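You operate a simulated robot arm through the tools that you are given. There is no shell and no other tool. Be economical: measure what you need, move in short steps, check, and stop when the job is done.

Carry out the task below with a simulated robot arm. There is one attempt and no reset: what you move stays moved.

Task
Run the chalk mark to the red line and tag the fault.
Fine: table lamp on first; take the tag with the same word from the hood, set it on the web's edge beside the mark; lamp off last.

The check looks at the end state, three seconds after you hand in, the way a careful person would. Anything else that was tipped, shoved, dropped, spilled or broken makes it a failure.

Robot
A 7-joint arm with a two-finger parallel gripper on a trunk, on a base that drives. Base frame: it is fixed to the floor where the robot stands at the start and does not move with it; the origin is under the middle of the robot, x ahead of it, y to its left, z up. Units: mm, rad, N and s.
With the tool pointing down near the work surface it reaches from about 100 to 520 mm from the robot's upright axis, wherever it stands. Its first joint turns from -2.007 to 2.007 rad. Places, roughly: back button [700, -300, 900]; forward button [700, -400, 900]; front chalk mark [1000, -600, 900]; table lamp switch [700, 0, 900]. Payload 3.91 kg.
The tool frame sits at the grasp point between the pads (the TCP): z along the fingers, y along the line on which they close. The tips reach 30 mm beyond it. The gripper opens to 110 mm. The fingers are 20 mm wide and 10 mm thick; the gripper's body (48 by 112 mm) begins 55 mm behind the TCP.
Orientation is told as [roll, pitch, yaw] about the base's x, y, z axes, in that order, counted from this pose: with the fingers straight down and closing along the base's y, the tool's x points along the base's -x, its y along +y and its z along -z.

Tools
- The arm moves only by the tool play_rows. Its argument "series" is a list of rows, each an object of numbers (a shift or turn left out is 0, a gripper value left out holds the last): "dx", "dy", "dz": the shift along the tool's x, y, z in mm; "wx", "wy", "wz": the turn, a rotation vector about the tool's x, y, z in rad; "grip": the finger opening in mm, from 0 to 110. In form: [{"dx": .., "dy": .., "dz": .., "wx": .., "wy": .., "wz": .., "grip": ..}, ...]. A call has 1 to 12 rows; each row is the pose to reach, as a shift and turn from the pose commanded when the call began, along the tool's axes at that moment. Each row takes 0.2 s and may step no farther than 50 mm and 0.15 rad from the row before; otherwise, or with a gripper value out of range, the whole call is refused. Where a pose cannot be reached the arm comes as near as it can. A force on the tool above 40 N (or 10 N above the force at the start of the call, whichever is more), or a blocked arm, ends the call early, and 0.2 s more pass. Each finger travels about 153 mm/s and halts on what it meets, pressing with about 39 N; the grip force reading is that of the motor and also rises with nothing between the fingers. The clock runs only during rows and for 0.2 s after the last one: add rows that repeat a pose to give the fingers time. It gives the time, the measured TCP pose, the force on the tool (base axes), the opening and the grip force at its end, in the units of the frame above (readings bear some noise), with the torque about the TCP (base axes, N m) and any sound that the robot's microphone picked up.
- Cameras (640 x 400 px; columns grow to the right, rows downward): "scene" is now at [206.5, 140.6, 1392.5]; the picture's right is [-0.71, -0.70, 0.00], its down [-0.38, 0.38, -0.84] and it looks along [0.59, -0.60, -0.54] (base axes); focal length 247 px, centre (320, 200). "wrist" rides on the gripper at [72, 17, -103] in the tool frame; the picture's right is [-0.23, 0.97, 0.00], its down [-0.76, -0.18, -0.62] and it looks along [-0.61, -0.14, 0.78] (tool axes); focal length 222 px, centre (320, 200). There is no depth. A picture from a camera that has moved, and an enlarged one, comes with that camera's place and axes in the base frame and with its lens.
- snapshot(camera): a new picture of that camera. It takes no simulated time.
- move_column(by): slides the trunk up (or, below 0, down) by that many mm; the arm and the scene camera ride with it, the base frame stays. It gives what a move gives, with no picture.
- drive_base(legs): drives the robot by 1 to 6 legs, each [ahead, left, turn to the left] in mm, mm and rad, along the robot's own axes; the way and the turn of a leg run together, so that a leg with both is an arc; at most 1500 mm and 3.142 rad a leg. The arm and the cameras ride along, it lands a little off, and it stops where it bumps. It gives what a move gives.
- turn_head(pan, tilt): turns the head with the scene camera to pan (to the left, within 1.396 rad either way) and tilt (down, from -0.506 to 1.204), counted from straight ahead of the robot. It gives what a move gives.
- zoom(camera, box): a new picture of the part [left, top, right, bottom] of that camera's present view, enlarged. It takes no simulated time.
- close_job(): hands the job in; it is judged then, once.

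Go step by step. Nothing tells you exact positions but the pictures and the camera data: compare them with the known pose of the tool, close in by small moves and look again before you grip or let go. The budget is 120 turns and 78 pictures, counting those below and the enlarged ones. Unless the task says otherwise, let go and move clear before handing in, and close with one line.

The tools are called as a command line: name --argument value ..., lists and objects as JSON in quotes. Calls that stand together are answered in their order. play_rows: Moves the arm, as the interface text tells. Its arguments: {"type":"object","properties":{"series":{"type":"array"}},"required":["series"]} The other tools are called the same way: move_column (by) slides the trunk up or down; drive_base (legs) drives the base; turn_head (pan, tilt) turns the head that bears the scene camera; snapshot (camera) takes a picture; zoom (camera, box) takes an enlarged picture of a part of a camera's view; close_job () hands the job in.

At the start:

```text
t: 0.0
tool_pos: [528.8, -406.1, 1180.2]
tool_rot: [0.0, 0.0, 0.0]
ft_force: [-0.8, -1.1, 0.4]
wrist_torque: [-0.03, -0.01, 0.01]
width: 110.1
grip_force: 0.1
trunk travel left (down, up): [-725.0, 265.0]
robot x, y, heading: [-4.4, 0.9, -0.003]
head pan, tilt: [-0.794, 0.569]
```

scene: 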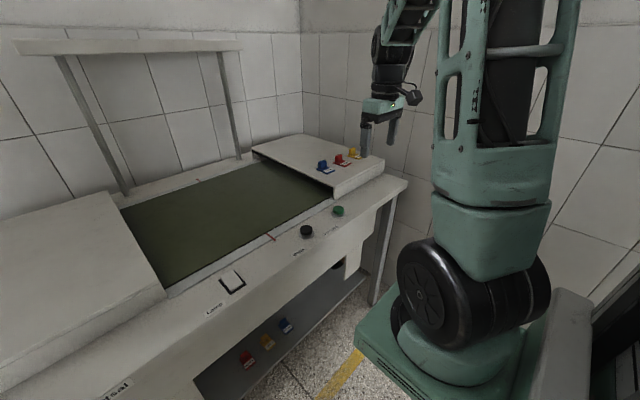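
wrist: 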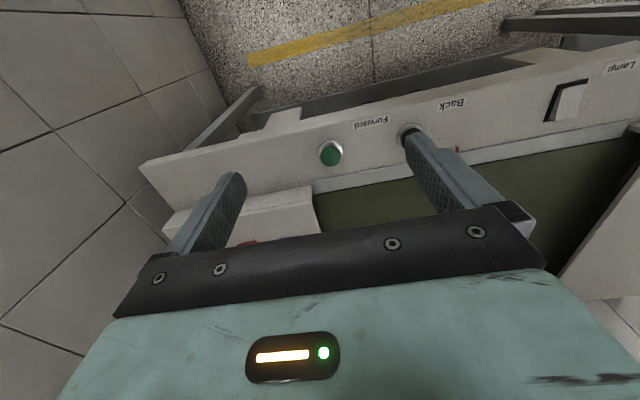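

I see an inspection table with a green web, a lamp rocker, Back/Forward buttons, three tags on the right hood and three more on a lower shelf. I'll look closer before moving anything.

zoom --camera "scene" --box '[240, 120, 400, 220]'

zoom --camera "scene" --box '[80, 220, 400, 400]'

```text
4.00 times, centred on (320, 170) of scene
camera zoom: at [206.5, 140.6, 1392.5], right [-0.71, -0.7, 0.0], down [-0.38, 0.38, -0.84], along [0.59, -0.6, -0.54], focal length 989 px, centre (320, 320)
```

zoom: 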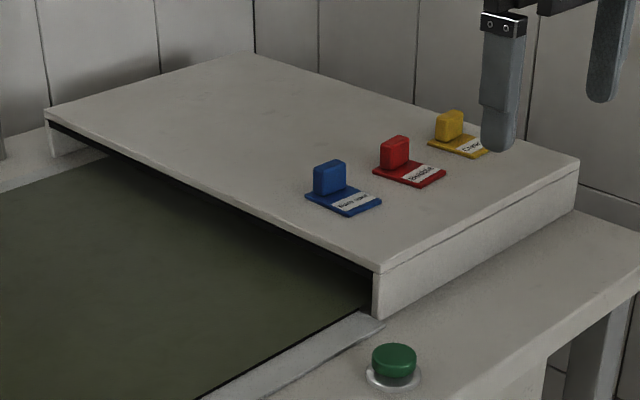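

```text
2.00 times, centred on (240, 310) of scene
camera zoom: at [206.5, 140.6, 1392.5], right [-0.71, -0.7, 0.0], down [-0.38, 0.38, -0.84], along [0.59, -0.6, -0.54], focal length 494 px, centre (480, -20)
```

zoom: 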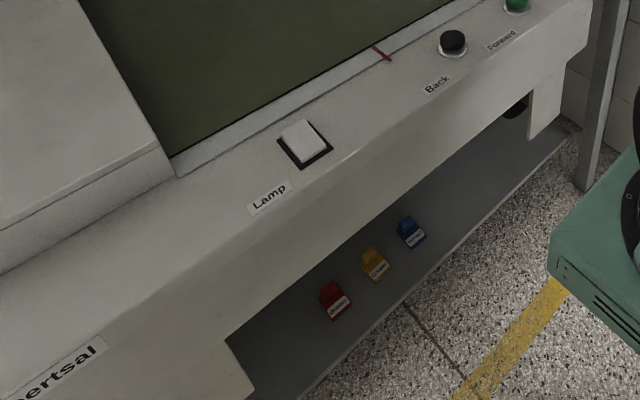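

The red line sits near x≈675, y≈-133, the lamp near (614, 18), Back near (642, -242) and Forward near (646, -394). Next I look down and ahead, to see how much room there is to drive closer.

turn_head --pan -0.3 --tilt 1.1

snapshot --camera "scene"

```text
t: 0.9
tool_pos: [529.4, -405.0, 1180.6]
tool_rot: [0.0, 0.001, 0.0]
ft_force: [0.2, -0.4, -0.3]
wrist_torque: [-0.04, 0.03, -0.01]
width: 110.1
grip_force: 0.0
trunk travel left (down, up): [-725.0, 265.0]
robot x, y, heading: [0.6, 3.6, 0.002]
head pan, tilt: [-0.3, 1.1]
```

```text
73 pictures are left
camera scene: at [204.2, 185.5, 1351.2], right [-0.3, -0.95, 0.0], down [-0.85, 0.26, -0.45], along [0.43, -0.13, -0.89], focal length 247 px, centre (320, 200)
```

scene: 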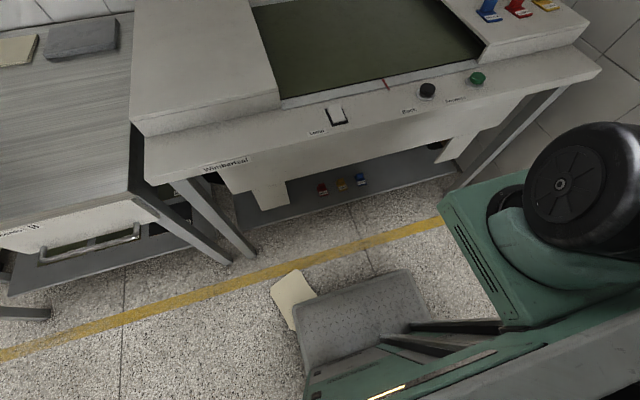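

The lamp is at about (632, 12) and the table front edge at x≈543. There is a cream thing near the base that I want to identify before driving.

zoom --camera "scene" --box '[220, 150, 500, 400]'

zoom --camera "scene" --box '[240, 0, 560, 150]'

```text
1.60 times, centred on (360, 275) of scene
camera zoom: at [204.2, 185.5, 1351.2], right [-0.3, -0.95, 0.0], down [-0.85, 0.26, -0.45], along [0.43, -0.13, -0.89], focal length 396 px, centre (256, 80)
```

zoom: 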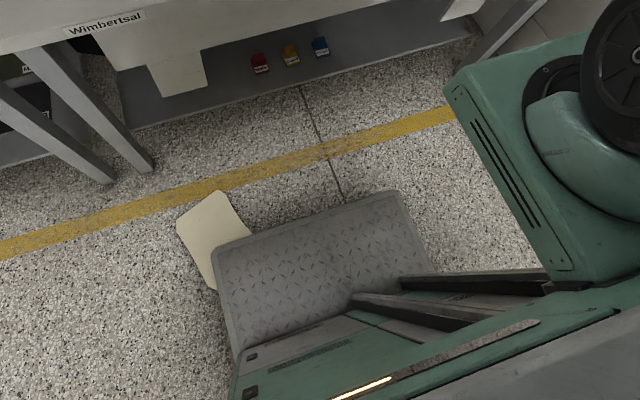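

```text
2.00 times, centred on (400, 75) of scene
camera zoom: at [204.2, 185.5, 1351.2], right [-0.3, -0.95, 0.0], down [-0.85, 0.26, -0.45], along [0.43, -0.13, -0.89], focal length 494 px, centre (160, 450)
```

zoom: 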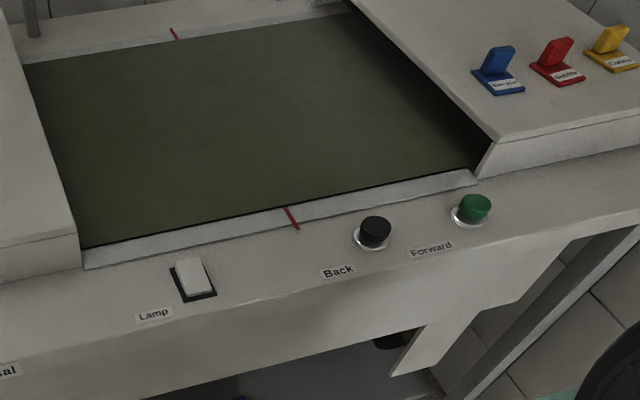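

The base has room ahead, but a loose cream sheet lies at its front-left. I'll bring the arm toward the centre, step right to clear the sheet, then drive ahead.

play_rows --series '[{"dx": 20, "dy": 50}, {"dx": 40, "dy": 100}, {"dx": 60, "dy": 150}, {"dx": 70, "dy": 200}, {"dx": 80, "dy": 250}, {"dx": 80, "dy": 300}]'

drive_base --legs '[[0, -200, 0], [150, 0, 0]]'

snapshot --camera "scene"

```text
refused: row 1 steps farther than a row can; nothing moved
```

```text
t: 3.5
tool_pos: [680.7, -605.5, 1180.3]
tool_rot: [0.001, 0.001, 0.002]
ft_force: [0.0, -1.0, -0.5]
wrist_torque: [-0.01, 0.0, -0.01]
width: 110.2
grip_force: 0.1
trunk travel left (down, up): [-725.0, 265.0]
robot x, y, heading: [149.6, -202.7, -0.003]
head pan, tilt: [-0.3, 1.1]
```

```text
70 pictures are left
camera scene: at [354.5, -16.5, 1351.1], right [-0.29, -0.96, 0.0], down [-0.85, 0.26, -0.45], along [0.43, -0.13, -0.89], focal length 247 px, centre (320, 200)
```

scene: 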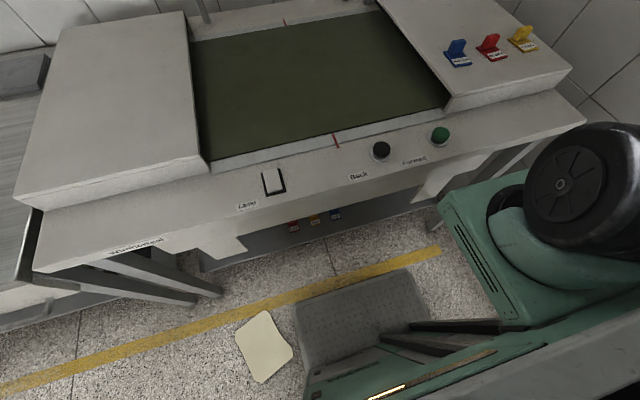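

The sheet is now clear of the base. Comparing the two views, I put the table top at z≈870, the lamp near (672, 0), Forward near (672, -426) and Back near (680, -270). I drive 120 mm further ahead and bring the arm toward the lamp, staying high.

drive_base --legs '[[120, 0, 0]]'

play_rows --series '[{"dx": 15, "dy": 45}, {"dx": 30, "dy": 90}, {"dx": 45, "dy": 135}, {"dx": 60, "dy": 180}, {"dx": 75, "dy": 225}, {"dx": 90, "dy": 270}, {"dx": 105, "dy": 315}, {"dx": 120, "dy": 360}, {"dx": 130, "dy": 405}, {"dx": 140, "dy": 450}, {"dx": 140, "dy": 500}, {"dx": 140, "dy": 550}]'

snapshot --camera "scene"

snapshot --camera "wrist"

```text
t: 4.8
tool_pos: [799.3, -607.1, 1180.5]
tool_rot: [-0.001, 0.0, -0.001]
ft_force: [-0.3, 0.0, 0.3]
wrist_torque: [0.01, -0.02, -0.01]
width: 110.0
grip_force: 0.0
trunk travel left (down, up): [-725.0, 265.0]
robot x, y, heading: [269.5, -204.4, 0.002]
head pan, tilt: [-0.3, 1.1]
```

```text
t: 7.4
tool_pos: [660.3, -59.4, 1180.6]
tool_rot: [-0.001, 0.001, 0.001]
ft_force: [-0.8, -0.5, 0.2]
wrist_torque: [0.03, -0.03, 0.0]
width: 110.0
grip_force: 0.0
out of reach, approached as far as the arm can: row 6, 7, 8, 9
trunk travel left (down, up): [-725.0, 265.0]
robot x, y, heading: [270.8, -204.8, 0.002]
head pan, tilt: [-0.3, 1.1]
```

```text
69 pictures are left
camera scene: at [474.2, -17.1, 1351.2], right [-0.3, -0.96, 0.0], down [-0.85, 0.26, -0.45], along [0.43, -0.13, -0.89], focal length 247 px, centre (320, 200)
```

scene: 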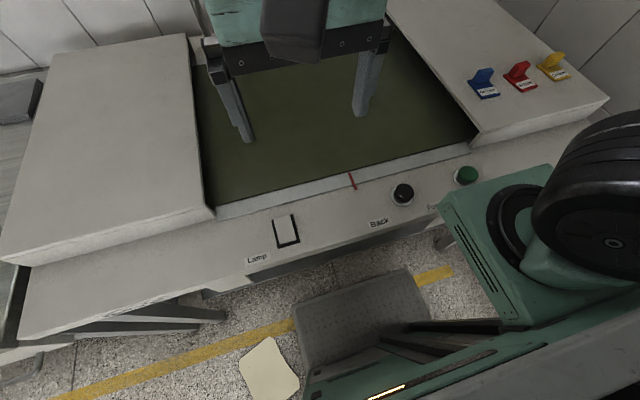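

```text
68 pictures are left
camera wrist: at [588.9, -41.1, 1286.4], right [0.23, 0.97, 0.0], down [0.76, -0.18, 0.62], along [0.61, -0.14, -0.78], focal length 222 px, centre (320, 200)
```

wrist: 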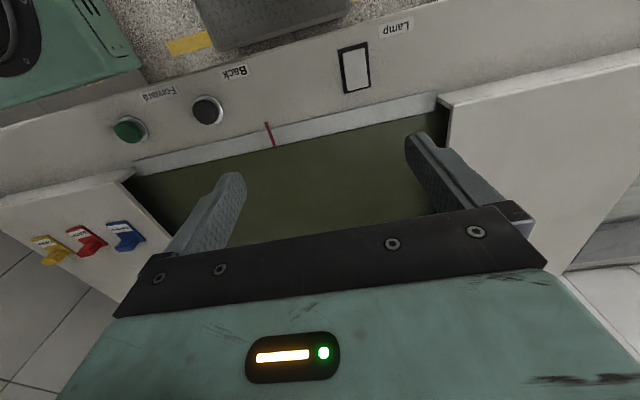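

The two cameras agree on the lamp at about (661, 0, 870), Back at (661, -259), Forward at (660, -416) and the red line at y≈-172. I zoom in on the rocker to see which half sits high.

zoom --camera "scene" --box '[247, 204, 327, 254]'

zoom --camera "wrist" --box '[300, 20, 420, 110]'

zoom --camera "scene" --box '[440, 40, 600, 140]'

```text
8.00 times, centred on (287, 229) of scene
camera zoom: at [474.2, -17.1, 1351.2], right [-0.3, -0.96, 0.0], down [-0.85, 0.26, -0.45], along [0.43, -0.13, -0.89], focal length 1978 px, centre (584, -32)
```

zoom: 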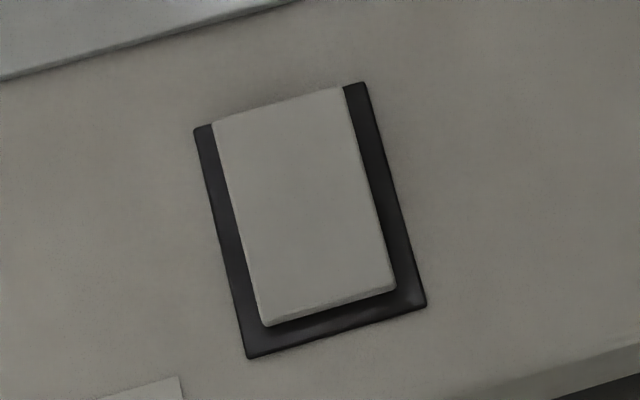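

```text
4.44 times, centred on (360, 65) of wrist
camera zoom: at [588.9, -41.1, 1286.4], right [0.23, 0.97, 0.0], down [0.76, -0.18, 0.62], along [0.61, -0.14, -0.78], focal length 987 px, centre (142, 800)
```

zoom: 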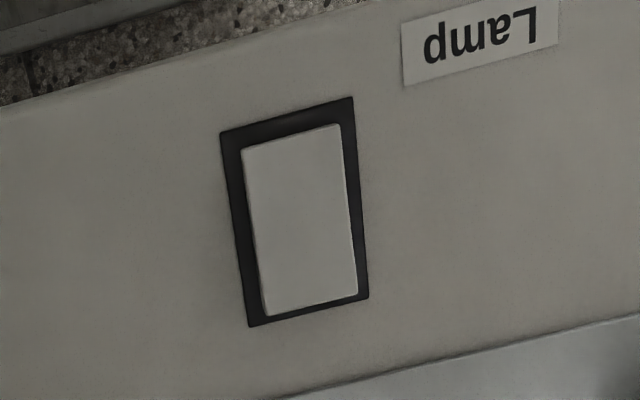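

```text
4.00 times, centred on (520, 90) of scene
camera zoom: at [474.2, -17.1, 1351.2], right [-0.3, -0.96, 0.0], down [-0.85, 0.26, -0.45], along [0.43, -0.13, -0.89], focal length 989 px, centre (-480, 640)
```

zoom: 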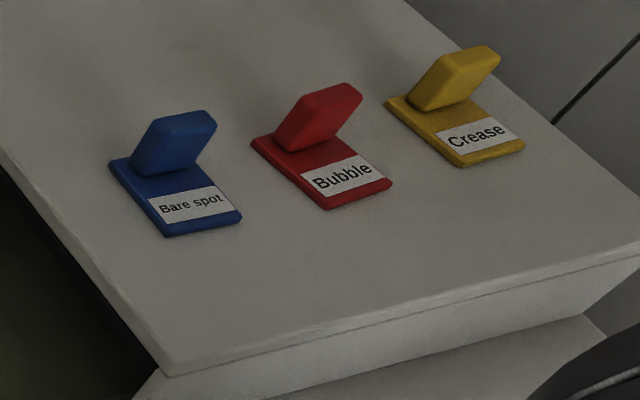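

The rocker spans x≈635–687 and its rear end looks high. I close the fingers and come down over the rear half, first stopping above it.

play_rows --series '[{"dx": -10, "dy": 30, "grip": 0}, {"dx": -19, "dy": 61, "grip": 0}, {"dx": -19, "dy": 61, "dz": 50}, {"dx": -19, "dy": 61, "dz": 100}, {"dx": -19, "dy": 61, "dz": 150}, {"dx": -19, "dy": 61, "dz": 200}, {"dx": -19, "dy": 61, "dz": 230}]'

snapshot --camera "wrist"

snapshot --camera "scene"

```text
t: 9.0
tool_pos: [677.6, 4.8, 950.7]
tool_rot: [0.001, 0.0, 0.002]
ft_force: [-0.4, -0.2, 1.0]
wrist_torque: [0.02, 0.01, -0.01]
width: 0.0
grip_force: 37.9
trunk travel left (down, up): [-725.0, 265.0]
robot x, y, heading: [269.7, -203.7, 0.004]
head pan, tilt: [-0.3, 1.1]
```

```text
64 pictures are left
camera wrist: at [605.4, 22.8, 1056.0], right [0.23, 0.97, 0.0], down [0.76, -0.18, 0.62], along [0.61, -0.14, -0.78], focal length 222 px, centre (320, 200)
```

wrist: 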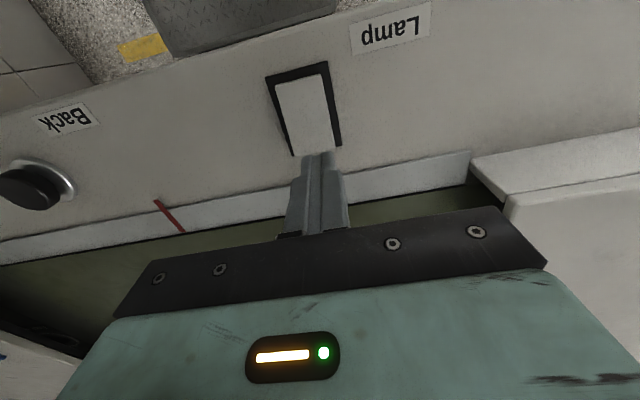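

```text
63 pictures are left
camera scene: at [474.3, -16.8, 1351.2], right [-0.29, -0.96, 0.0], down [-0.85, 0.26, -0.45], along [0.43, -0.13, -0.89], focal length 247 px, centre (320, 200)
```

scene: 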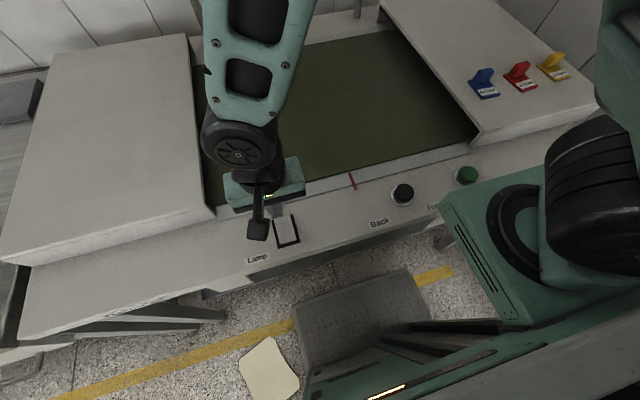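

The frame spans x≈628–693 and is centred on y≈0, so I shift slightly and press gently on the rear half.

play_rows --series '[{"dx": -2, "dy": -4, "dz": 10}, {"dx": -2, "dy": -4, "dz": 20}, {"dx": -2, "dy": -4, "dz": 28}, {"dx": -2, "dy": -4, "dz": 33}, {"dx": -2, "dy": -4, "dz": 36}, {"dx": -2, "dy": -4, "dz": 39}, {"dx": -2, "dy": -4, "dz": 42}, {"dx": -2, "dy": -4, "dz": 45}, {"dx": -2, "dy": -4, "dz": 48}, {"dx": -2, "dy": -4, "dz": 51}]'

snapshot --camera "wrist"

```text
t: 10.2
tool_pos: [680.6, 0.3, 916.6]
tool_rot: [0.0, -0.002, 0.003]
ft_force: [-4.8, -7.3, 29.3]
wrist_torque: [-0.2, 0.45, 0.07]
width: 0.2
grip_force: 37.6
trunk travel left (down, up): [-725.0, 265.0]
robot x, y, heading: [271.7, -204.1, 0.001]
head pan, tilt: [-0.3, 1.1]
stopped in row 6: the force on the tool passed its limit at 47 N (the readings are from after the stop); the commanded pose is now the measured one
```

```text
62 pictures are left
camera wrist: at [607.8, 17.0, 1021.5], right [0.23, 0.97, 0.0], down [0.76, -0.18, 0.62], along [0.61, -0.14, -0.78], focal length 222 px, centre (320, 200)
```

wrist: 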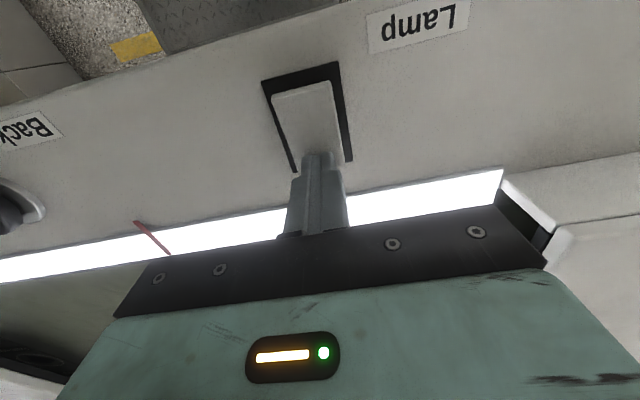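

The lamp is on. I rise and move over to the Forward button, stopping above it.

play_rows --series '[{"dz": -50}, {"dz": -100}, {"dz": -130}, {"dx": 4, "dy": -48, "dz": -130}, {"dx": 8, "dy": -96, "dz": -130}, {"dx": 12, "dy": -144, "dz": -130}, {"dx": 16, "dy": -192, "dz": -130}, {"dx": 20, "dy": -240, "dz": -130}, {"dx": 20, "dy": -288, "dz": -130}, {"dx": 20, "dy": -336, "dz": -130}, {"dx": 20, "dy": -384, "dz": -130}, {"dx": 20, "dy": -416, "dz": -130}]'

snapshot --camera "wrist"

snapshot --camera "scene"

```text
t: 12.8
tool_pos: [710.8, -444.1, 1070.5]
tool_rot: [0.003, 0.001, 0.003]
ft_force: [0.3, 0.7, -0.6]
wrist_torque: [-0.05, -0.01, 0.02]
width: 0.0
grip_force: 37.5
out of reach, approached as far as the arm can: row 6, 7, 8, 9, 10, 11, 12
trunk travel left (down, up): [-725.0, 265.0]
robot x, y, heading: [268.3, -204.4, 0.002]
head pan, tilt: [-0.3, 1.1]
```

```text
61 pictures are left
camera wrist: at [640.0, -426.5, 1176.3], right [0.22, 0.97, 0.0], down [0.76, -0.18, 0.62], along [0.61, -0.14, -0.78], focal length 222 px, centre (320, 200)
```

wrist: 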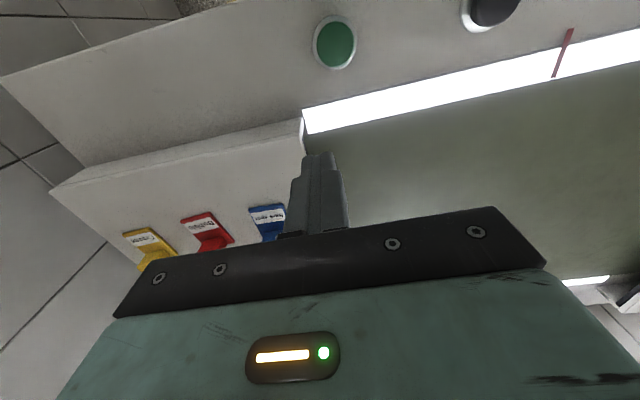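

```text
60 pictures are left
camera scene: at [474.4, -16.1, 1351.0], right [-0.29, -0.96, 0.0], down [-0.85, 0.26, -0.45], along [0.43, -0.13, -0.89], focal length 247 px, centre (320, 200)
```

scene: 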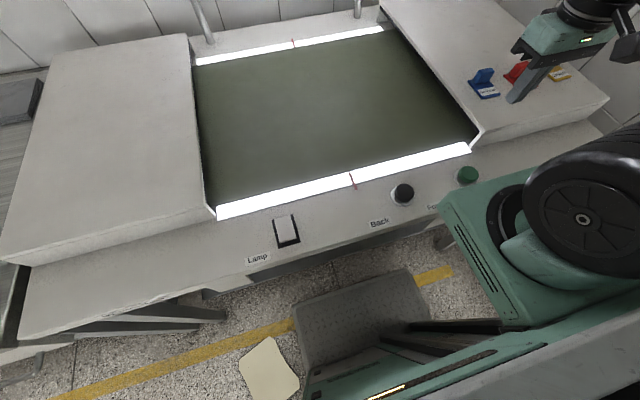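

The lamp strips now backlight the web, and the wrist camera puts Forward at (661, -413). I move over it and down to just above.

play_rows --series '[{"dx": 25, "dy": 16, "dz": 20}, {"dx": 50, "dy": 31, "dz": 50}, {"dx": 50, "dy": 31, "dz": 95}, {"dx": 50, "dy": 31, "dz": 120}]'

snapshot --camera "wrist"

```text
t: 13.8
tool_pos: [738.2, -455.5, 958.2]
tool_rot: [0.002, -0.002, 0.002]
ft_force: [-1.2, -0.4, 0.1]
wrist_torque: [-0.03, -0.02, 0.04]
width: 0.0
grip_force: 37.9
out of reach, approached as far as the arm can: row 1, 2, 3, 4
trunk travel left (down, up): [-725.0, 265.0]
robot x, y, heading: [268.8, -201.9, -0.001]
head pan, tilt: [-0.3, 1.1]
```

```text
59 pictures are left
camera wrist: at [667.2, -437.4, 1064.0], right [0.23, 0.97, 0.0], down [0.76, -0.18, 0.62], along [0.61, -0.14, -0.78], focal length 222 px, centre (320, 200)
```

wrist: 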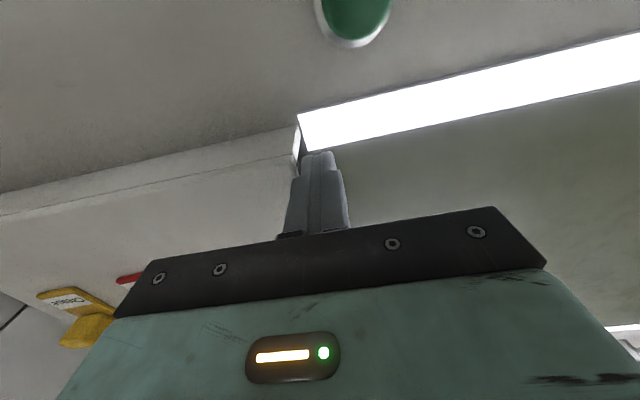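

The arm did not reach the button: it drifted outward, probably against a wrist limit at this yaw. I raise it and turn the tool about its axis to free it.

play_rows --series '[{"dz": -50}, {"dz": -90, "wz": 0.15}, {"dz": -90, "wz": 0.3}, {"dz": -90, "wz": 0.45}, {"dz": -90, "wz": 0.6}, {"dz": -90, "wz": 0.75}, {"dz": -90, "wz": 0.9}, {"dz": -90, "wz": 0.9, "dx": 40, "dy": 20}, {"dz": -90, "wz": 0.9, "dx": 77, "dy": 42}]'

```text
t: 15.8
tool_pos: [710.2, -438.9, 1076.2]
tool_rot: [-0.001, 0.001, -0.9]
ft_force: [0.4, -0.6, -1.3]
wrist_torque: [-0.05, 0.03, 0.01]
width: 0.0
grip_force: 37.8
out of reach, approached as far as the arm can: row 8, 9
trunk travel left (down, up): [-725.0, 265.0]
robot x, y, heading: [266.6, -201.9, 0.001]
head pan, tilt: [-0.3, 1.1]
```

The limit seems to be how small a radius the arm can hold at this shoulder height. I raise the trunk 200 mm and try again.

move_column --by 200

play_rows --series '[{"dz": 40}, {"dz": 80}, {"dz": 120}, {"dz": 160}, {"dz": 200}]'

```text
t: 18.0
tool_pos: [711.3, -439.3, 1275.8]
tool_rot: [-0.001, 0.001, -0.9]
ft_force: [0.2, 0.4, 0.1]
wrist_torque: [-0.04, -0.02, -0.02]
width: 0.2
grip_force: 37.7
trunk travel left (down, up): [-925.0, 65.0]
robot x, y, heading: [272.5, -203.3, -0.001]
head pan, tilt: [-0.3, 1.1]
```

```text
t: 19.2
tool_pos: [730.7, -447.1, 1068.8]
tool_rot: [0.0, 0.002, -0.897]
ft_force: [-0.8, 0.1, 0.3]
wrist_torque: [-0.01, 0.01, -0.04]
width: 0.0
grip_force: 37.6
out of reach, approached as far as the arm can: row 1, 2, 3, 4, 5
trunk travel left (down, up): [-925.0, 65.0]
robot x, y, heading: [269.9, -204.1, -0.001]
head pan, tilt: [-0.3, 1.1]
```

Raising made it worse, so the wrist wants a lower shoulder. I bring the trunk down in steps and test the reach, keeping the tool height with the arm.

play_rows --series '[{"dz": -50}, {"dz": -100}, {"dz": -150}, {"dz": -200}]'

move_column --by -300

snapshot --camera "scene"

```text
t: 20.2
tool_pos: [731.3, -449.8, 1270.7]
tool_rot: [0.0, 0.003, -0.899]
ft_force: [0.7, 1.2, -0.3]
wrist_torque: [-0.02, 0.04, 0.02]
width: 0.0
grip_force: 37.7
out of reach, approached as far as the arm can: row 1, 2
trunk travel left (down, up): [-925.0, 65.0]
robot x, y, heading: [272.2, -203.2, -0.003]
head pan, tilt: [-0.3, 1.1]
```

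```text
t: 23.2
tool_pos: [730.3, -450.3, 968.3]
tool_rot: [0.0, 0.002, -0.899]
ft_force: [0.7, 0.4, -0.2]
wrist_torque: [-0.02, -0.01, -0.03]
width: 0.0
grip_force: 37.8
trunk travel left (down, up): [-625.0, 365.0]
robot x, y, heading: [268.0, -201.2, -0.002]
head pan, tilt: [-0.3, 1.1]
```

```text
58 pictures are left
camera scene: at [474.4, -16.6, 1251.1], right [-0.29, -0.96, 0.0], down [-0.85, 0.26, -0.45], along [0.43, -0.13, -0.89], focal length 247 px, centre (320, 200)
```

scene: 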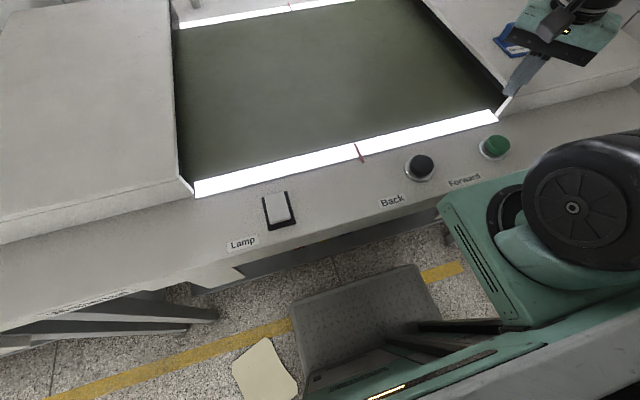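

The trunk is now 100 mm below its start height and the tool is at about z 968. I move it toward the button.

play_rows --series '[{"dx": 36, "dy": -15, "dz": -10}, {"dx": 72, "dy": -31, "dz": -10}, {"dx": 72, "dy": -31, "dz": -10}]'

```text
t: 24.0
tool_pos: [694.8, -432.3, 1005.7]
tool_rot: [0.001, 0.005, -0.899]
ft_force: [1.0, -0.3, 0.5]
wrist_torque: [0.01, 0.0, -0.01]
width: 0.0
grip_force: 37.4
out of reach, approached as far as the arm can: row 1, 2, 3
trunk travel left (down, up): [-625.0, 365.0]
robot x, y, heading: [269.1, -201.4, -0.002]
head pan, tilt: [-0.3, 1.1]
```

The failures fit a shoulder set to the right of the axis with a minimum reach of about 450–490 mm, so I was standing too close. I drive back 100 mm and check where the button is.

drive_base --legs '[[-100, 0, 0]]'

play_rows --series '[{"dz": 0, "wz": -0.15}, {"wz": -0.3}, {"wz": -0.45}, {"wz": -0.6}, {"wz": -0.75}, {"wz": -0.9}]'

snapshot --camera "wrist"

```text
t: 25.2
tool_pos: [591.1, -432.8, 1005.7]
tool_rot: [0.0, 0.004, -0.898]
ft_force: [0.1, -0.2, 1.4]
wrist_torque: [0.0, 0.0, -0.03]
width: 0.1
grip_force: 37.8
trunk travel left (down, up): [-625.0, 365.0]
robot x, y, heading: [165.6, -201.9, -0.002]
head pan, tilt: [-0.3, 1.1]
```

```text
t: 26.6
tool_pos: [591.4, -433.5, 1005.7]
tool_rot: [0.002, 0.001, 0.002]
ft_force: [0.5, -0.4, -0.4]
wrist_torque: [0.0, 0.03, -0.01]
width: 0.0
grip_force: 37.6
trunk travel left (down, up): [-625.0, 365.0]
robot x, y, heading: [167.7, -203.5, -0.003]
head pan, tilt: [-0.3, 1.1]
```

```text
57 pictures are left
camera wrist: at [520.8, -416.2, 1110.8], right [0.22, 0.97, 0.0], down [0.76, -0.18, 0.62], along [0.61, -0.14, -0.78], focal length 222 px, centre (320, 200)
```

wrist: 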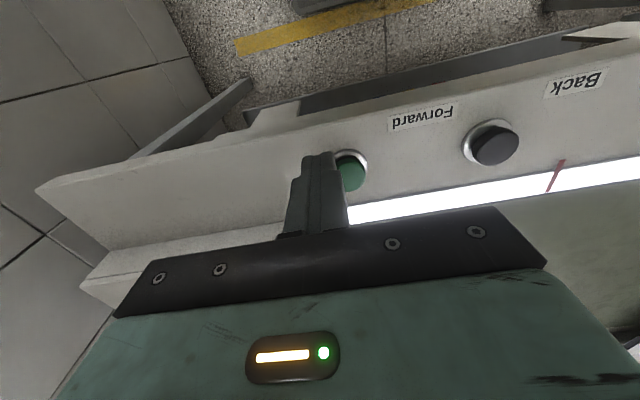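

Forward checks out at (664, -414). I move over it and down to a tip height of about 910.

play_rows --series '[{"dx": -40, "dy": 10}, {"dx": -71, "dy": 19}, {"dx": -71, "dy": 19, "dz": 35}, {"dx": -71, "dy": 19, "dz": 62}]'

snapshot --camera "wrist"

snapshot --camera "scene"

```text
t: 27.6
tool_pos: [662.2, -413.6, 942.6]
tool_rot: [0.002, 0.0, 0.0]
ft_force: [1.2, 0.6, -0.2]
wrist_torque: [-0.02, -0.03, 0.0]
width: 0.0
grip_force: 37.8
trunk travel left (down, up): [-625.0, 365.0]
robot x, y, heading: [170.1, -200.1, 0.002]
head pan, tilt: [-0.3, 1.1]
```

```text
56 pictures are left
camera wrist: at [590.5, -398.4, 1049.8], right [0.23, 0.97, 0.0], down [0.76, -0.18, 0.62], along [0.61, -0.14, -0.78], focal length 222 px, centre (320, 200)
```

wrist: 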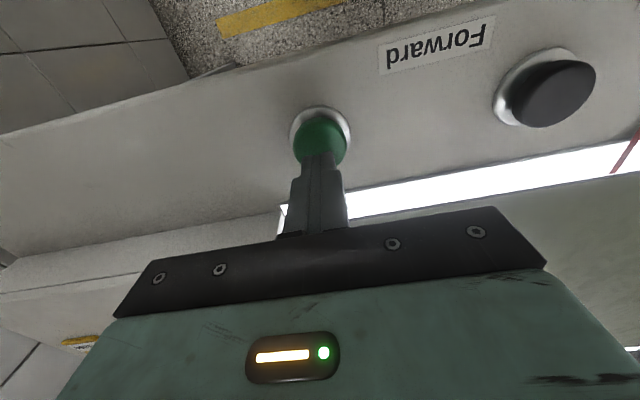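

```text
55 pictures are left
camera scene: at [372.4, -16.7, 1251.2], right [-0.3, -0.96, 0.0], down [-0.85, 0.26, -0.45], along [0.43, -0.13, -0.89], focal length 247 px, centre (320, 200)
```

scene: 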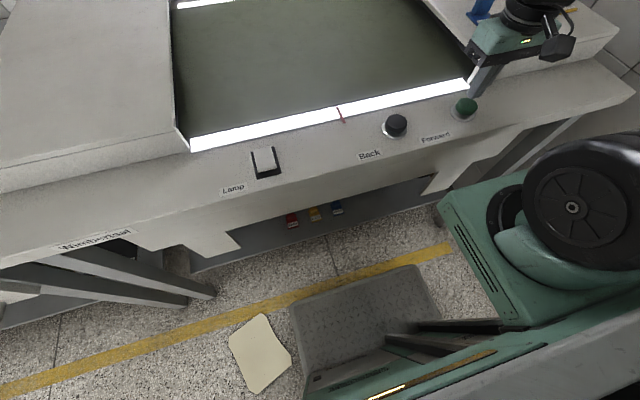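

The fingertips are over the Forward button. I set the head to watch the web, then press briefly.

turn_head --pan -0.4 --tilt 0.8

play_rows --series '[{"dz": 10}, {"dz": 18}, {"dz": 22}, {"dz": 25}, {"dz": 28}, {"dz": 28}, {"dz": 10}]'

snapshot --camera "scene"

```text
t: 28.4
tool_pos: [662.2, -414.6, 943.9]
tool_rot: [0.001, 0.003, 0.002]
ft_force: [1.1, -0.4, -0.3]
wrist_torque: [0.0, 0.04, 0.0]
width: 0.1
grip_force: 37.9
trunk travel left (down, up): [-625.0, 365.0]
robot x, y, heading: [170.9, -204.5, 0.002]
head pan, tilt: [-0.4, 0.799]
```

```text
t: 29.6
tool_pos: [663.1, -413.5, 919.4]
tool_rot: [0.002, -0.003, -0.001]
ft_force: [-10.7, 1.6, 37.5]
wrist_torque: [0.04, 0.32, 0.1]
width: 0.2
grip_force: 38.1
trunk travel left (down, up): [-625.0, 365.0]
robot x, y, heading: [170.9, -203.9, 0.002]
head pan, tilt: [-0.4, 0.799]
heard: click
stopped in row 6: the force on the tool passed its limit at 43 N (the readings are from after the stop); the commanded pose is now the measured one
```

```text
54 pictures are left
camera scene: at [385.3, -29.0, 1273.5], right [-0.39, -0.92, 0.0], down [-0.66, 0.28, -0.7], along [0.64, -0.27, -0.72], focal length 247 px, centre (320, 200)
```

scene: 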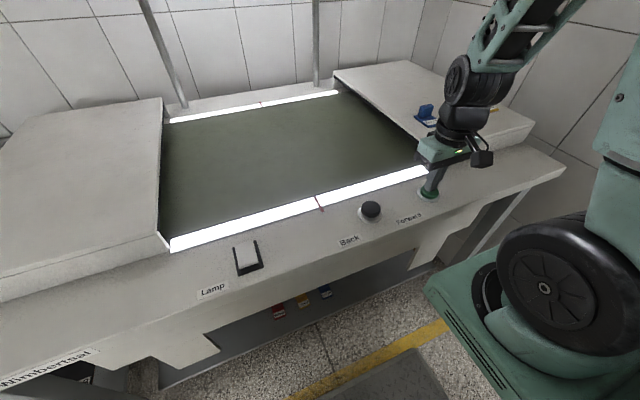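

The Forward button clicked and is held down. I keep holding for a second and watch the web.

play_rows --series '[{"dz": 0}, {"dz": 0}, {"dz": 0}, {"dz": 0}, {"dz": 0}]'

snapshot --camera "scene"

```text
t: 30.8
tool_pos: [662.4, -414.1, 919.8]
tool_rot: [0.002, -0.004, 0.0]
ft_force: [-9.5, 1.2, 46.7]
wrist_torque: [0.03, 0.33, -0.11]
width: 0.0
grip_force: 37.9
trunk travel left (down, up): [-625.0, 365.0]
robot x, y, heading: [169.6, -203.9, -0.001]
head pan, tilt: [-0.4, 0.799]
```

```text
53 pictures are left
camera scene: at [385.2, -28.9, 1273.2], right [-0.39, -0.92, 0.0], down [-0.66, 0.28, -0.7], along [0.64, -0.27, -0.72], focal length 247 px, centre (320, 200)
```

scene: 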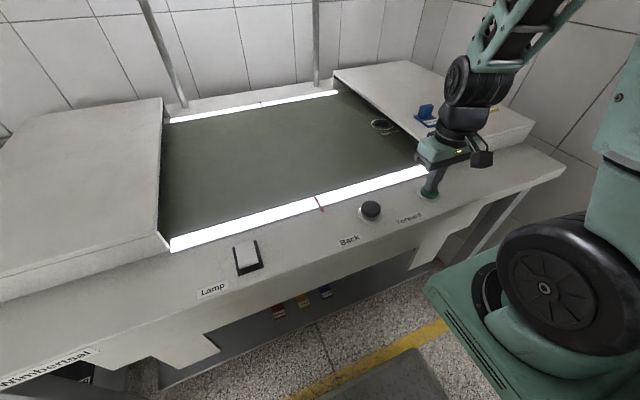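

The mark, a chalk ring, is coming out from under the right hood, so Forward moves the web to the left. I look at it closely.

zoom --camera "scene" --box '[340, 100, 420, 150]'

```text
8.00 times, centred on (380, 125) of scene
camera zoom: at [385.2, -28.9, 1273.2], right [-0.39, -0.92, 0.0], down [-0.66, 0.28, -0.7], along [0.64, -0.27, -0.72], focal length 1978 px, centre (-160, 800)
```

zoom: 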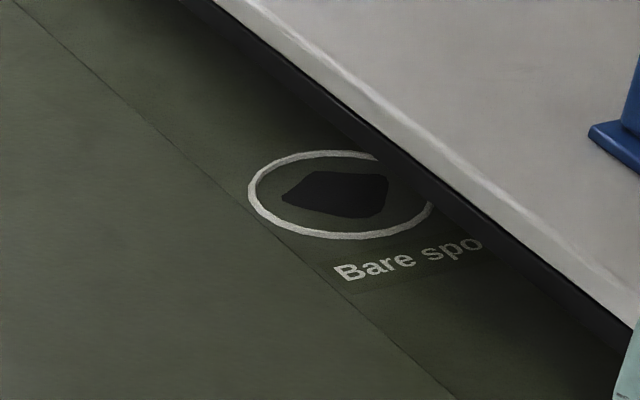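

The mark reads "Bare spot", so the blue tag is the one. Its ring is at about (980, -498) and the red line at y≈-173, so I keep holding and measure the web's speed.

play_rows --series '[{"dz": 0}, {"dz": 0}, {"dz": 0}, {"dz": 0}, {"dz": 0}]'

snapshot --camera "scene"

```text
t: 32.0
tool_pos: [662.3, -414.1, 918.7]
tool_rot: [0.001, -0.004, 0.0]
ft_force: [-7.6, 0.1, 47.2]
wrist_torque: [0.02, 0.31, -0.01]
width: 0.0
grip_force: 38.1
trunk travel left (down, up): [-625.0, 365.0]
robot x, y, heading: [170.6, -206.4, -0.001]
head pan, tilt: [-0.4, 0.799]
```

```text
51 pictures are left
camera scene: at [385.2, -29.0, 1273.2], right [-0.39, -0.92, 0.0], down [-0.66, 0.28, -0.7], along [0.64, -0.27, -0.72], focal length 247 px, centre (320, 200)
```

scene: 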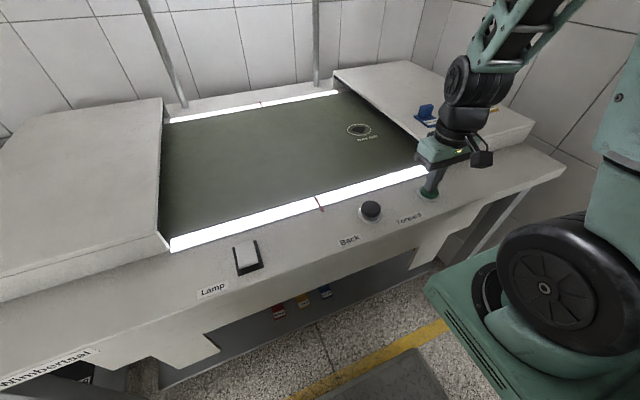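

The ring is now at (979, -413), a speed of about 71 mm/s. I hold for another 2.6 s, stopping short of the line.

play_rows --series '[{"dz": 0}, {"dz": 0}, {"dz": 0}, {"dz": 0}, {"dz": 0}, {"dz": 0}, {"dz": 0}, {"dz": 0}, {"dz": 0}, {"dz": 0}, {"dz": 0}, {"dz": 0}]'

snapshot --camera "scene"

zoom --camera "scene" --box '[220, 80, 380, 230]'

```text
t: 34.6
tool_pos: [662.8, -414.9, 918.8]
tool_rot: [0.001, -0.004, 0.0]
ft_force: [-3.8, -0.9, 47.4]
wrist_torque: [0.03, 0.15, 0.0]
width: 0.3
grip_force: 38.3
trunk travel left (down, up): [-625.0, 365.0]
robot x, y, heading: [166.2, -198.8, 0.001]
head pan, tilt: [-0.4, 0.799]
```

```text
50 pictures are left
camera scene: at [385.4, -29.0, 1273.1], right [-0.39, -0.92, 0.0], down [-0.66, 0.28, -0.7], along [0.64, -0.27, -0.72], focal length 247 px, centre (320, 200)
```

scene: 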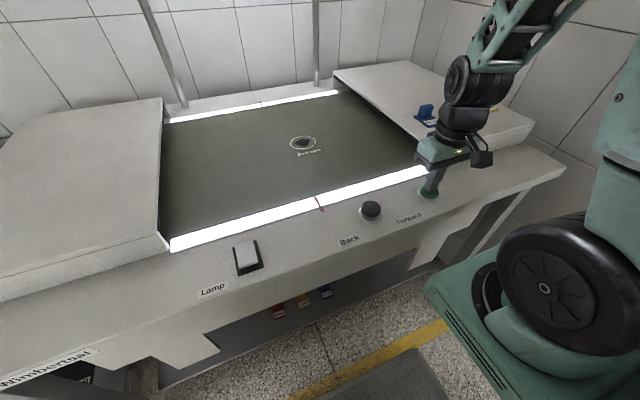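

```text
2.67 times, centred on (300, 155) of scene
camera zoom: at [385.4, -29.0, 1273.1], right [-0.39, -0.92, 0.0], down [-0.66, 0.28, -0.7], along [0.64, -0.27, -0.72], focal length 659 px, centre (373, 320)
```

zoom: 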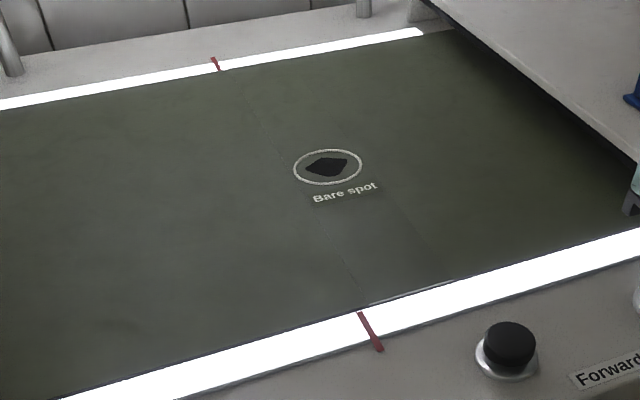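

The ring is near the red line, and there is also a pale stroke on the web's front edge. I look closer at both.

zoom --camera "scene" --box '[290, 170, 350, 215]'

zoom --camera "scene" --box '[250, 90, 340, 160]'

```text
8.89 times, centred on (320, 192) of scene
camera zoom: at [385.4, -29.0, 1273.1], right [-0.39, -0.92, 0.0], down [-0.66, 0.28, -0.7], along [0.64, -0.27, -0.72], focal length 2197 px, centre (320, 267)
```

zoom: 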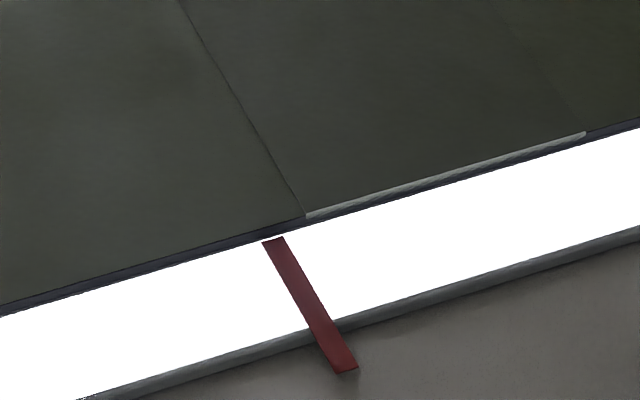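

```text
5.71 times, centred on (295, 125) of scene
camera zoom: at [385.4, -29.0, 1273.1], right [-0.39, -0.92, 0.0], down [-0.66, 0.28, -0.7], along [0.64, -0.27, -0.72], focal length 1413 px, centre (463, 629)
```

zoom: 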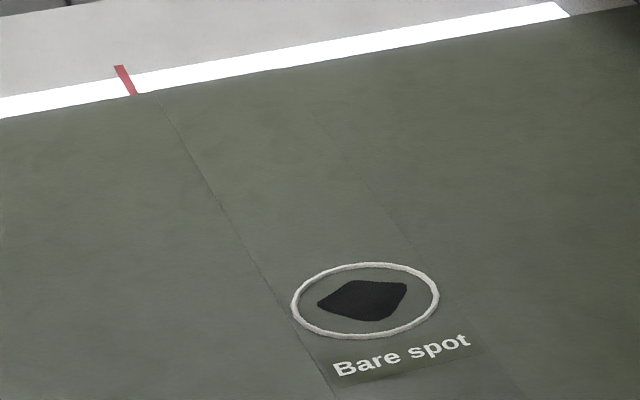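

The red line is at y≈-172 on both sides and the ring centre at y≈-225, so 52 mm remain. I hold 0.4 s more, release, and measure.

play_rows --series '[{"dz": 0}, {"dz": 0}, {"dz": -15}]'

zoom --camera "scene" --box '[220, 80, 380, 230]'

```text
t: 35.4
tool_pos: [662.9, -413.5, 930.7]
tool_rot: [0.005, 0.004, 0.0]
ft_force: [-0.2, -1.1, 0.1]
wrist_torque: [0.0, 0.01, -0.02]
width: 0.0
grip_force: 37.5
trunk travel left (down, up): [-625.0, 365.0]
robot x, y, heading: [166.9, -203.3, 0.0]
head pan, tilt: [-0.4, 0.799]
```

```text
2.67 times, centred on (300, 155) of scene
camera zoom: at [387.0, -29.5, 1271.9], right [-0.39, -0.92, 0.0], down [-0.66, 0.28, -0.7], along [0.64, -0.27, -0.72], focal length 659 px, centre (373, 320)
```

zoom: 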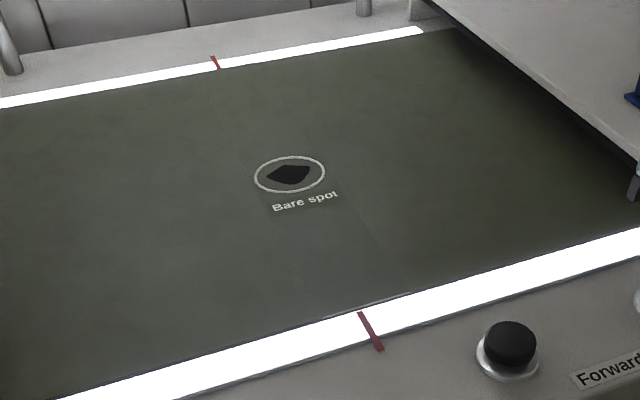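

The ring is about 12 mm short of the line. I give Forward a very short tap.

play_rows --series '[{"dz": 14}, {"dz": 0}]'

zoom --camera "scene" --box '[220, 80, 380, 230]'

```text
t: 36.0
tool_pos: [663.2, -416.4, 932.7]
tool_rot: [0.001, 0.0, 0.0]
ft_force: [0.7, 0.4, 0.6]
wrist_torque: [-0.02, 0.03, 0.03]
width: 0.0
grip_force: 37.1
trunk travel left (down, up): [-625.0, 365.0]
robot x, y, heading: [165.1, -202.2, 0.002]
head pan, tilt: [-0.4, 0.799]
heard: click
```

```text
2.67 times, centred on (300, 155) of scene
camera zoom: at [386.9, -29.5, 1272.6], right [-0.39, -0.92, 0.0], down [-0.66, 0.28, -0.7], along [0.64, -0.27, -0.72], focal length 659 px, centre (373, 320)
```

zoom: 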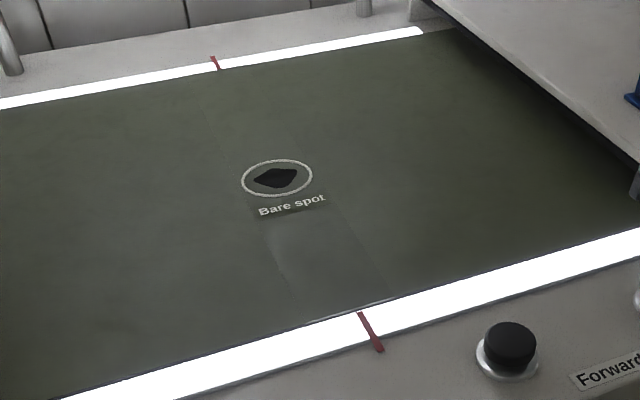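

It clicked and moved. I check the remaining offset closely.

zoom --camera "scene" --box '[250, 90, 340, 160]'

zoom --camera "scene" --box '[280, 170, 340, 215]'

```text
5.71 times, centred on (295, 125) of scene
camera zoom: at [386.9, -29.5, 1272.6], right [-0.39, -0.92, 0.0], down [-0.66, 0.28, -0.7], along [0.64, -0.27, -0.72], focal length 1413 px, centre (463, 629)
```

zoom: 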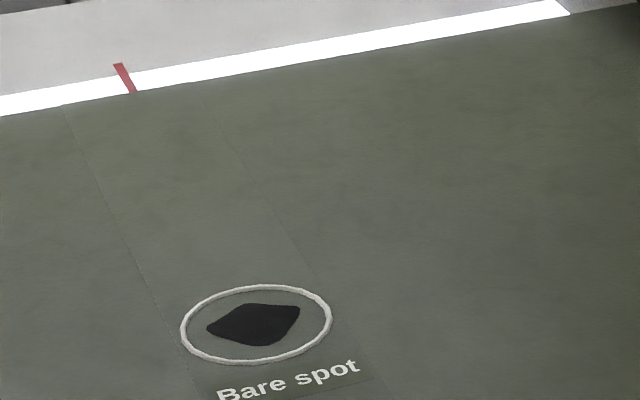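

```text
8.89 times, centred on (310, 192) of scene
camera zoom: at [386.9, -29.5, 1272.6], right [-0.39, -0.92, 0.0], down [-0.66, 0.28, -0.7], along [0.64, -0.27, -0.72], focal length 2197 px, centre (409, 267)
```

zoom: 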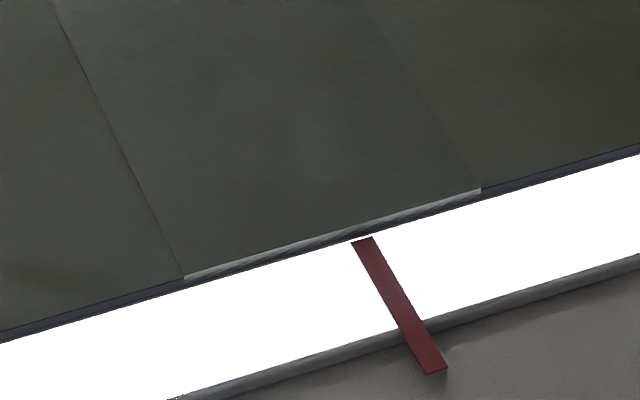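

The mark sits within about 5 mm of the red line, well inside the ring, so I leave the web alone. I lift, drive ahead 130 mm, open the gripper, and view the tags from the wrist.

play_rows --series '[{"dz": -45}, {"dz": -90}, {"dz": -130}]'

drive_base --legs '[[130, 0, 0]]'

snapshot --camera "wrist"

snapshot --camera "scene"

```text
t: 36.8
tool_pos: [665.5, -416.5, 1064.2]
tool_rot: [0.001, 0.001, 0.0]
ft_force: [1.0, -0.4, -1.7]
wrist_torque: [0.01, 0.01, -0.01]
width: 0.0
grip_force: 37.4
trunk travel left (down, up): [-625.0, 365.0]
robot x, y, heading: [171.4, -203.2, 0.005]
head pan, tilt: [-0.4, 0.799]
```

```text
t: 38.1
tool_pos: [794.3, -414.3, 1064.0]
tool_rot: [0.004, 0.0, 0.003]
ft_force: [-0.3, 1.0, 0.0]
wrist_torque: [-0.02, -0.05, 0.0]
width: 0.0
grip_force: 37.4
trunk travel left (down, up): [-625.0, 365.0]
robot x, y, heading: [301.4, -199.9, 0.002]
head pan, tilt: [-0.4, 0.799]
```

```text
42 pictures are left
camera wrist: at [722.9, -397.9, 1169.5], right [0.22, 0.97, 0.0], down [0.76, -0.18, 0.62], along [0.61, -0.14, -0.78], focal length 222 px, centre (320, 200)
```

wrist: 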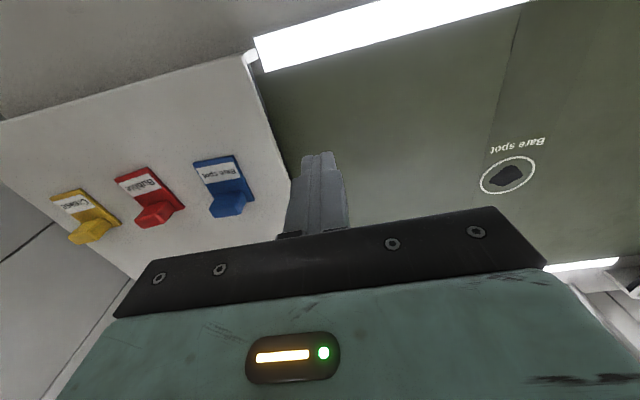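

```text
41 pictures are left
camera scene: at [516.5, -28.8, 1272.8], right [-0.39, -0.92, 0.0], down [-0.66, 0.28, -0.7], along [0.64, -0.27, -0.72], focal length 247 px, centre (320, 200)
```

scene: 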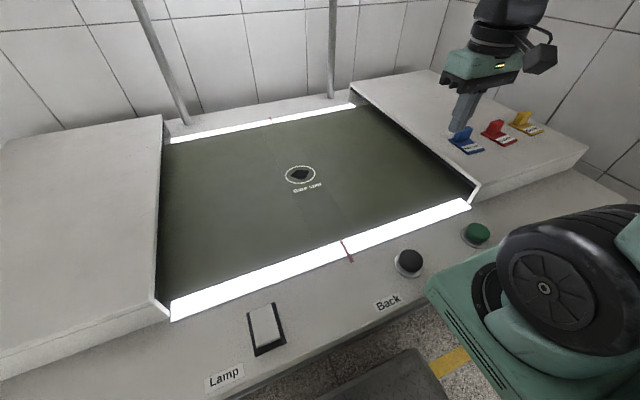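

The ring still reads as on the line. I zoom the wrist camera on the blue tag.

zoom --camera "wrist" --box '[160, 130, 320, 230]'

zoom --camera "scene" --box '[420, 100, 560, 180]'

```text
4.00 times, centred on (240, 180) of wrist
camera zoom: at [722.9, -397.9, 1169.5], right [0.22, 0.97, 0.0], down [0.76, -0.18, 0.62], along [0.61, -0.14, -0.78], focal length 888 px, centre (640, 280)
```

zoom: 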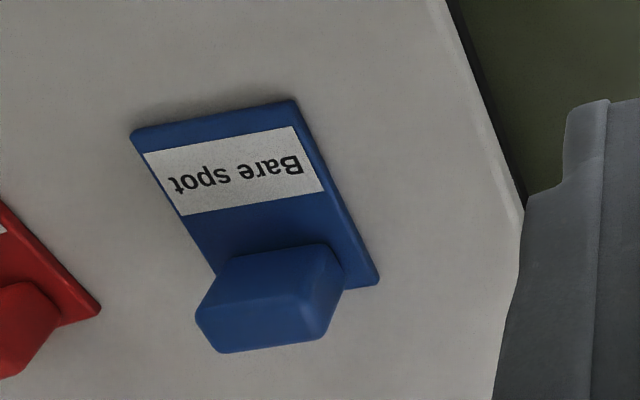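

```text
4.57 times, centred on (490, 140) of scene
camera zoom: at [516.5, -28.8, 1272.8], right [-0.39, -0.92, 0.0], down [-0.66, 0.28, -0.7], along [0.64, -0.27, -0.72], focal length 1130 px, centre (-457, 474)
```

zoom: 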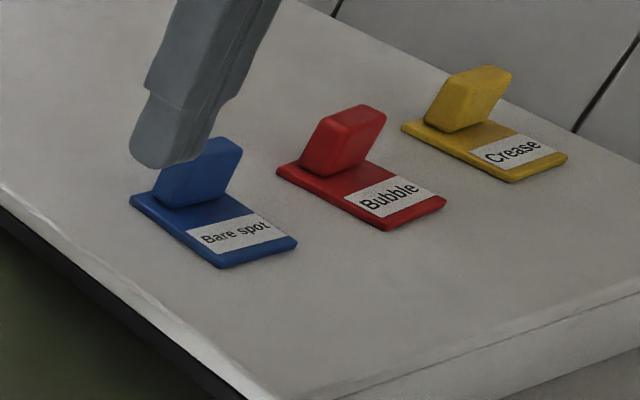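

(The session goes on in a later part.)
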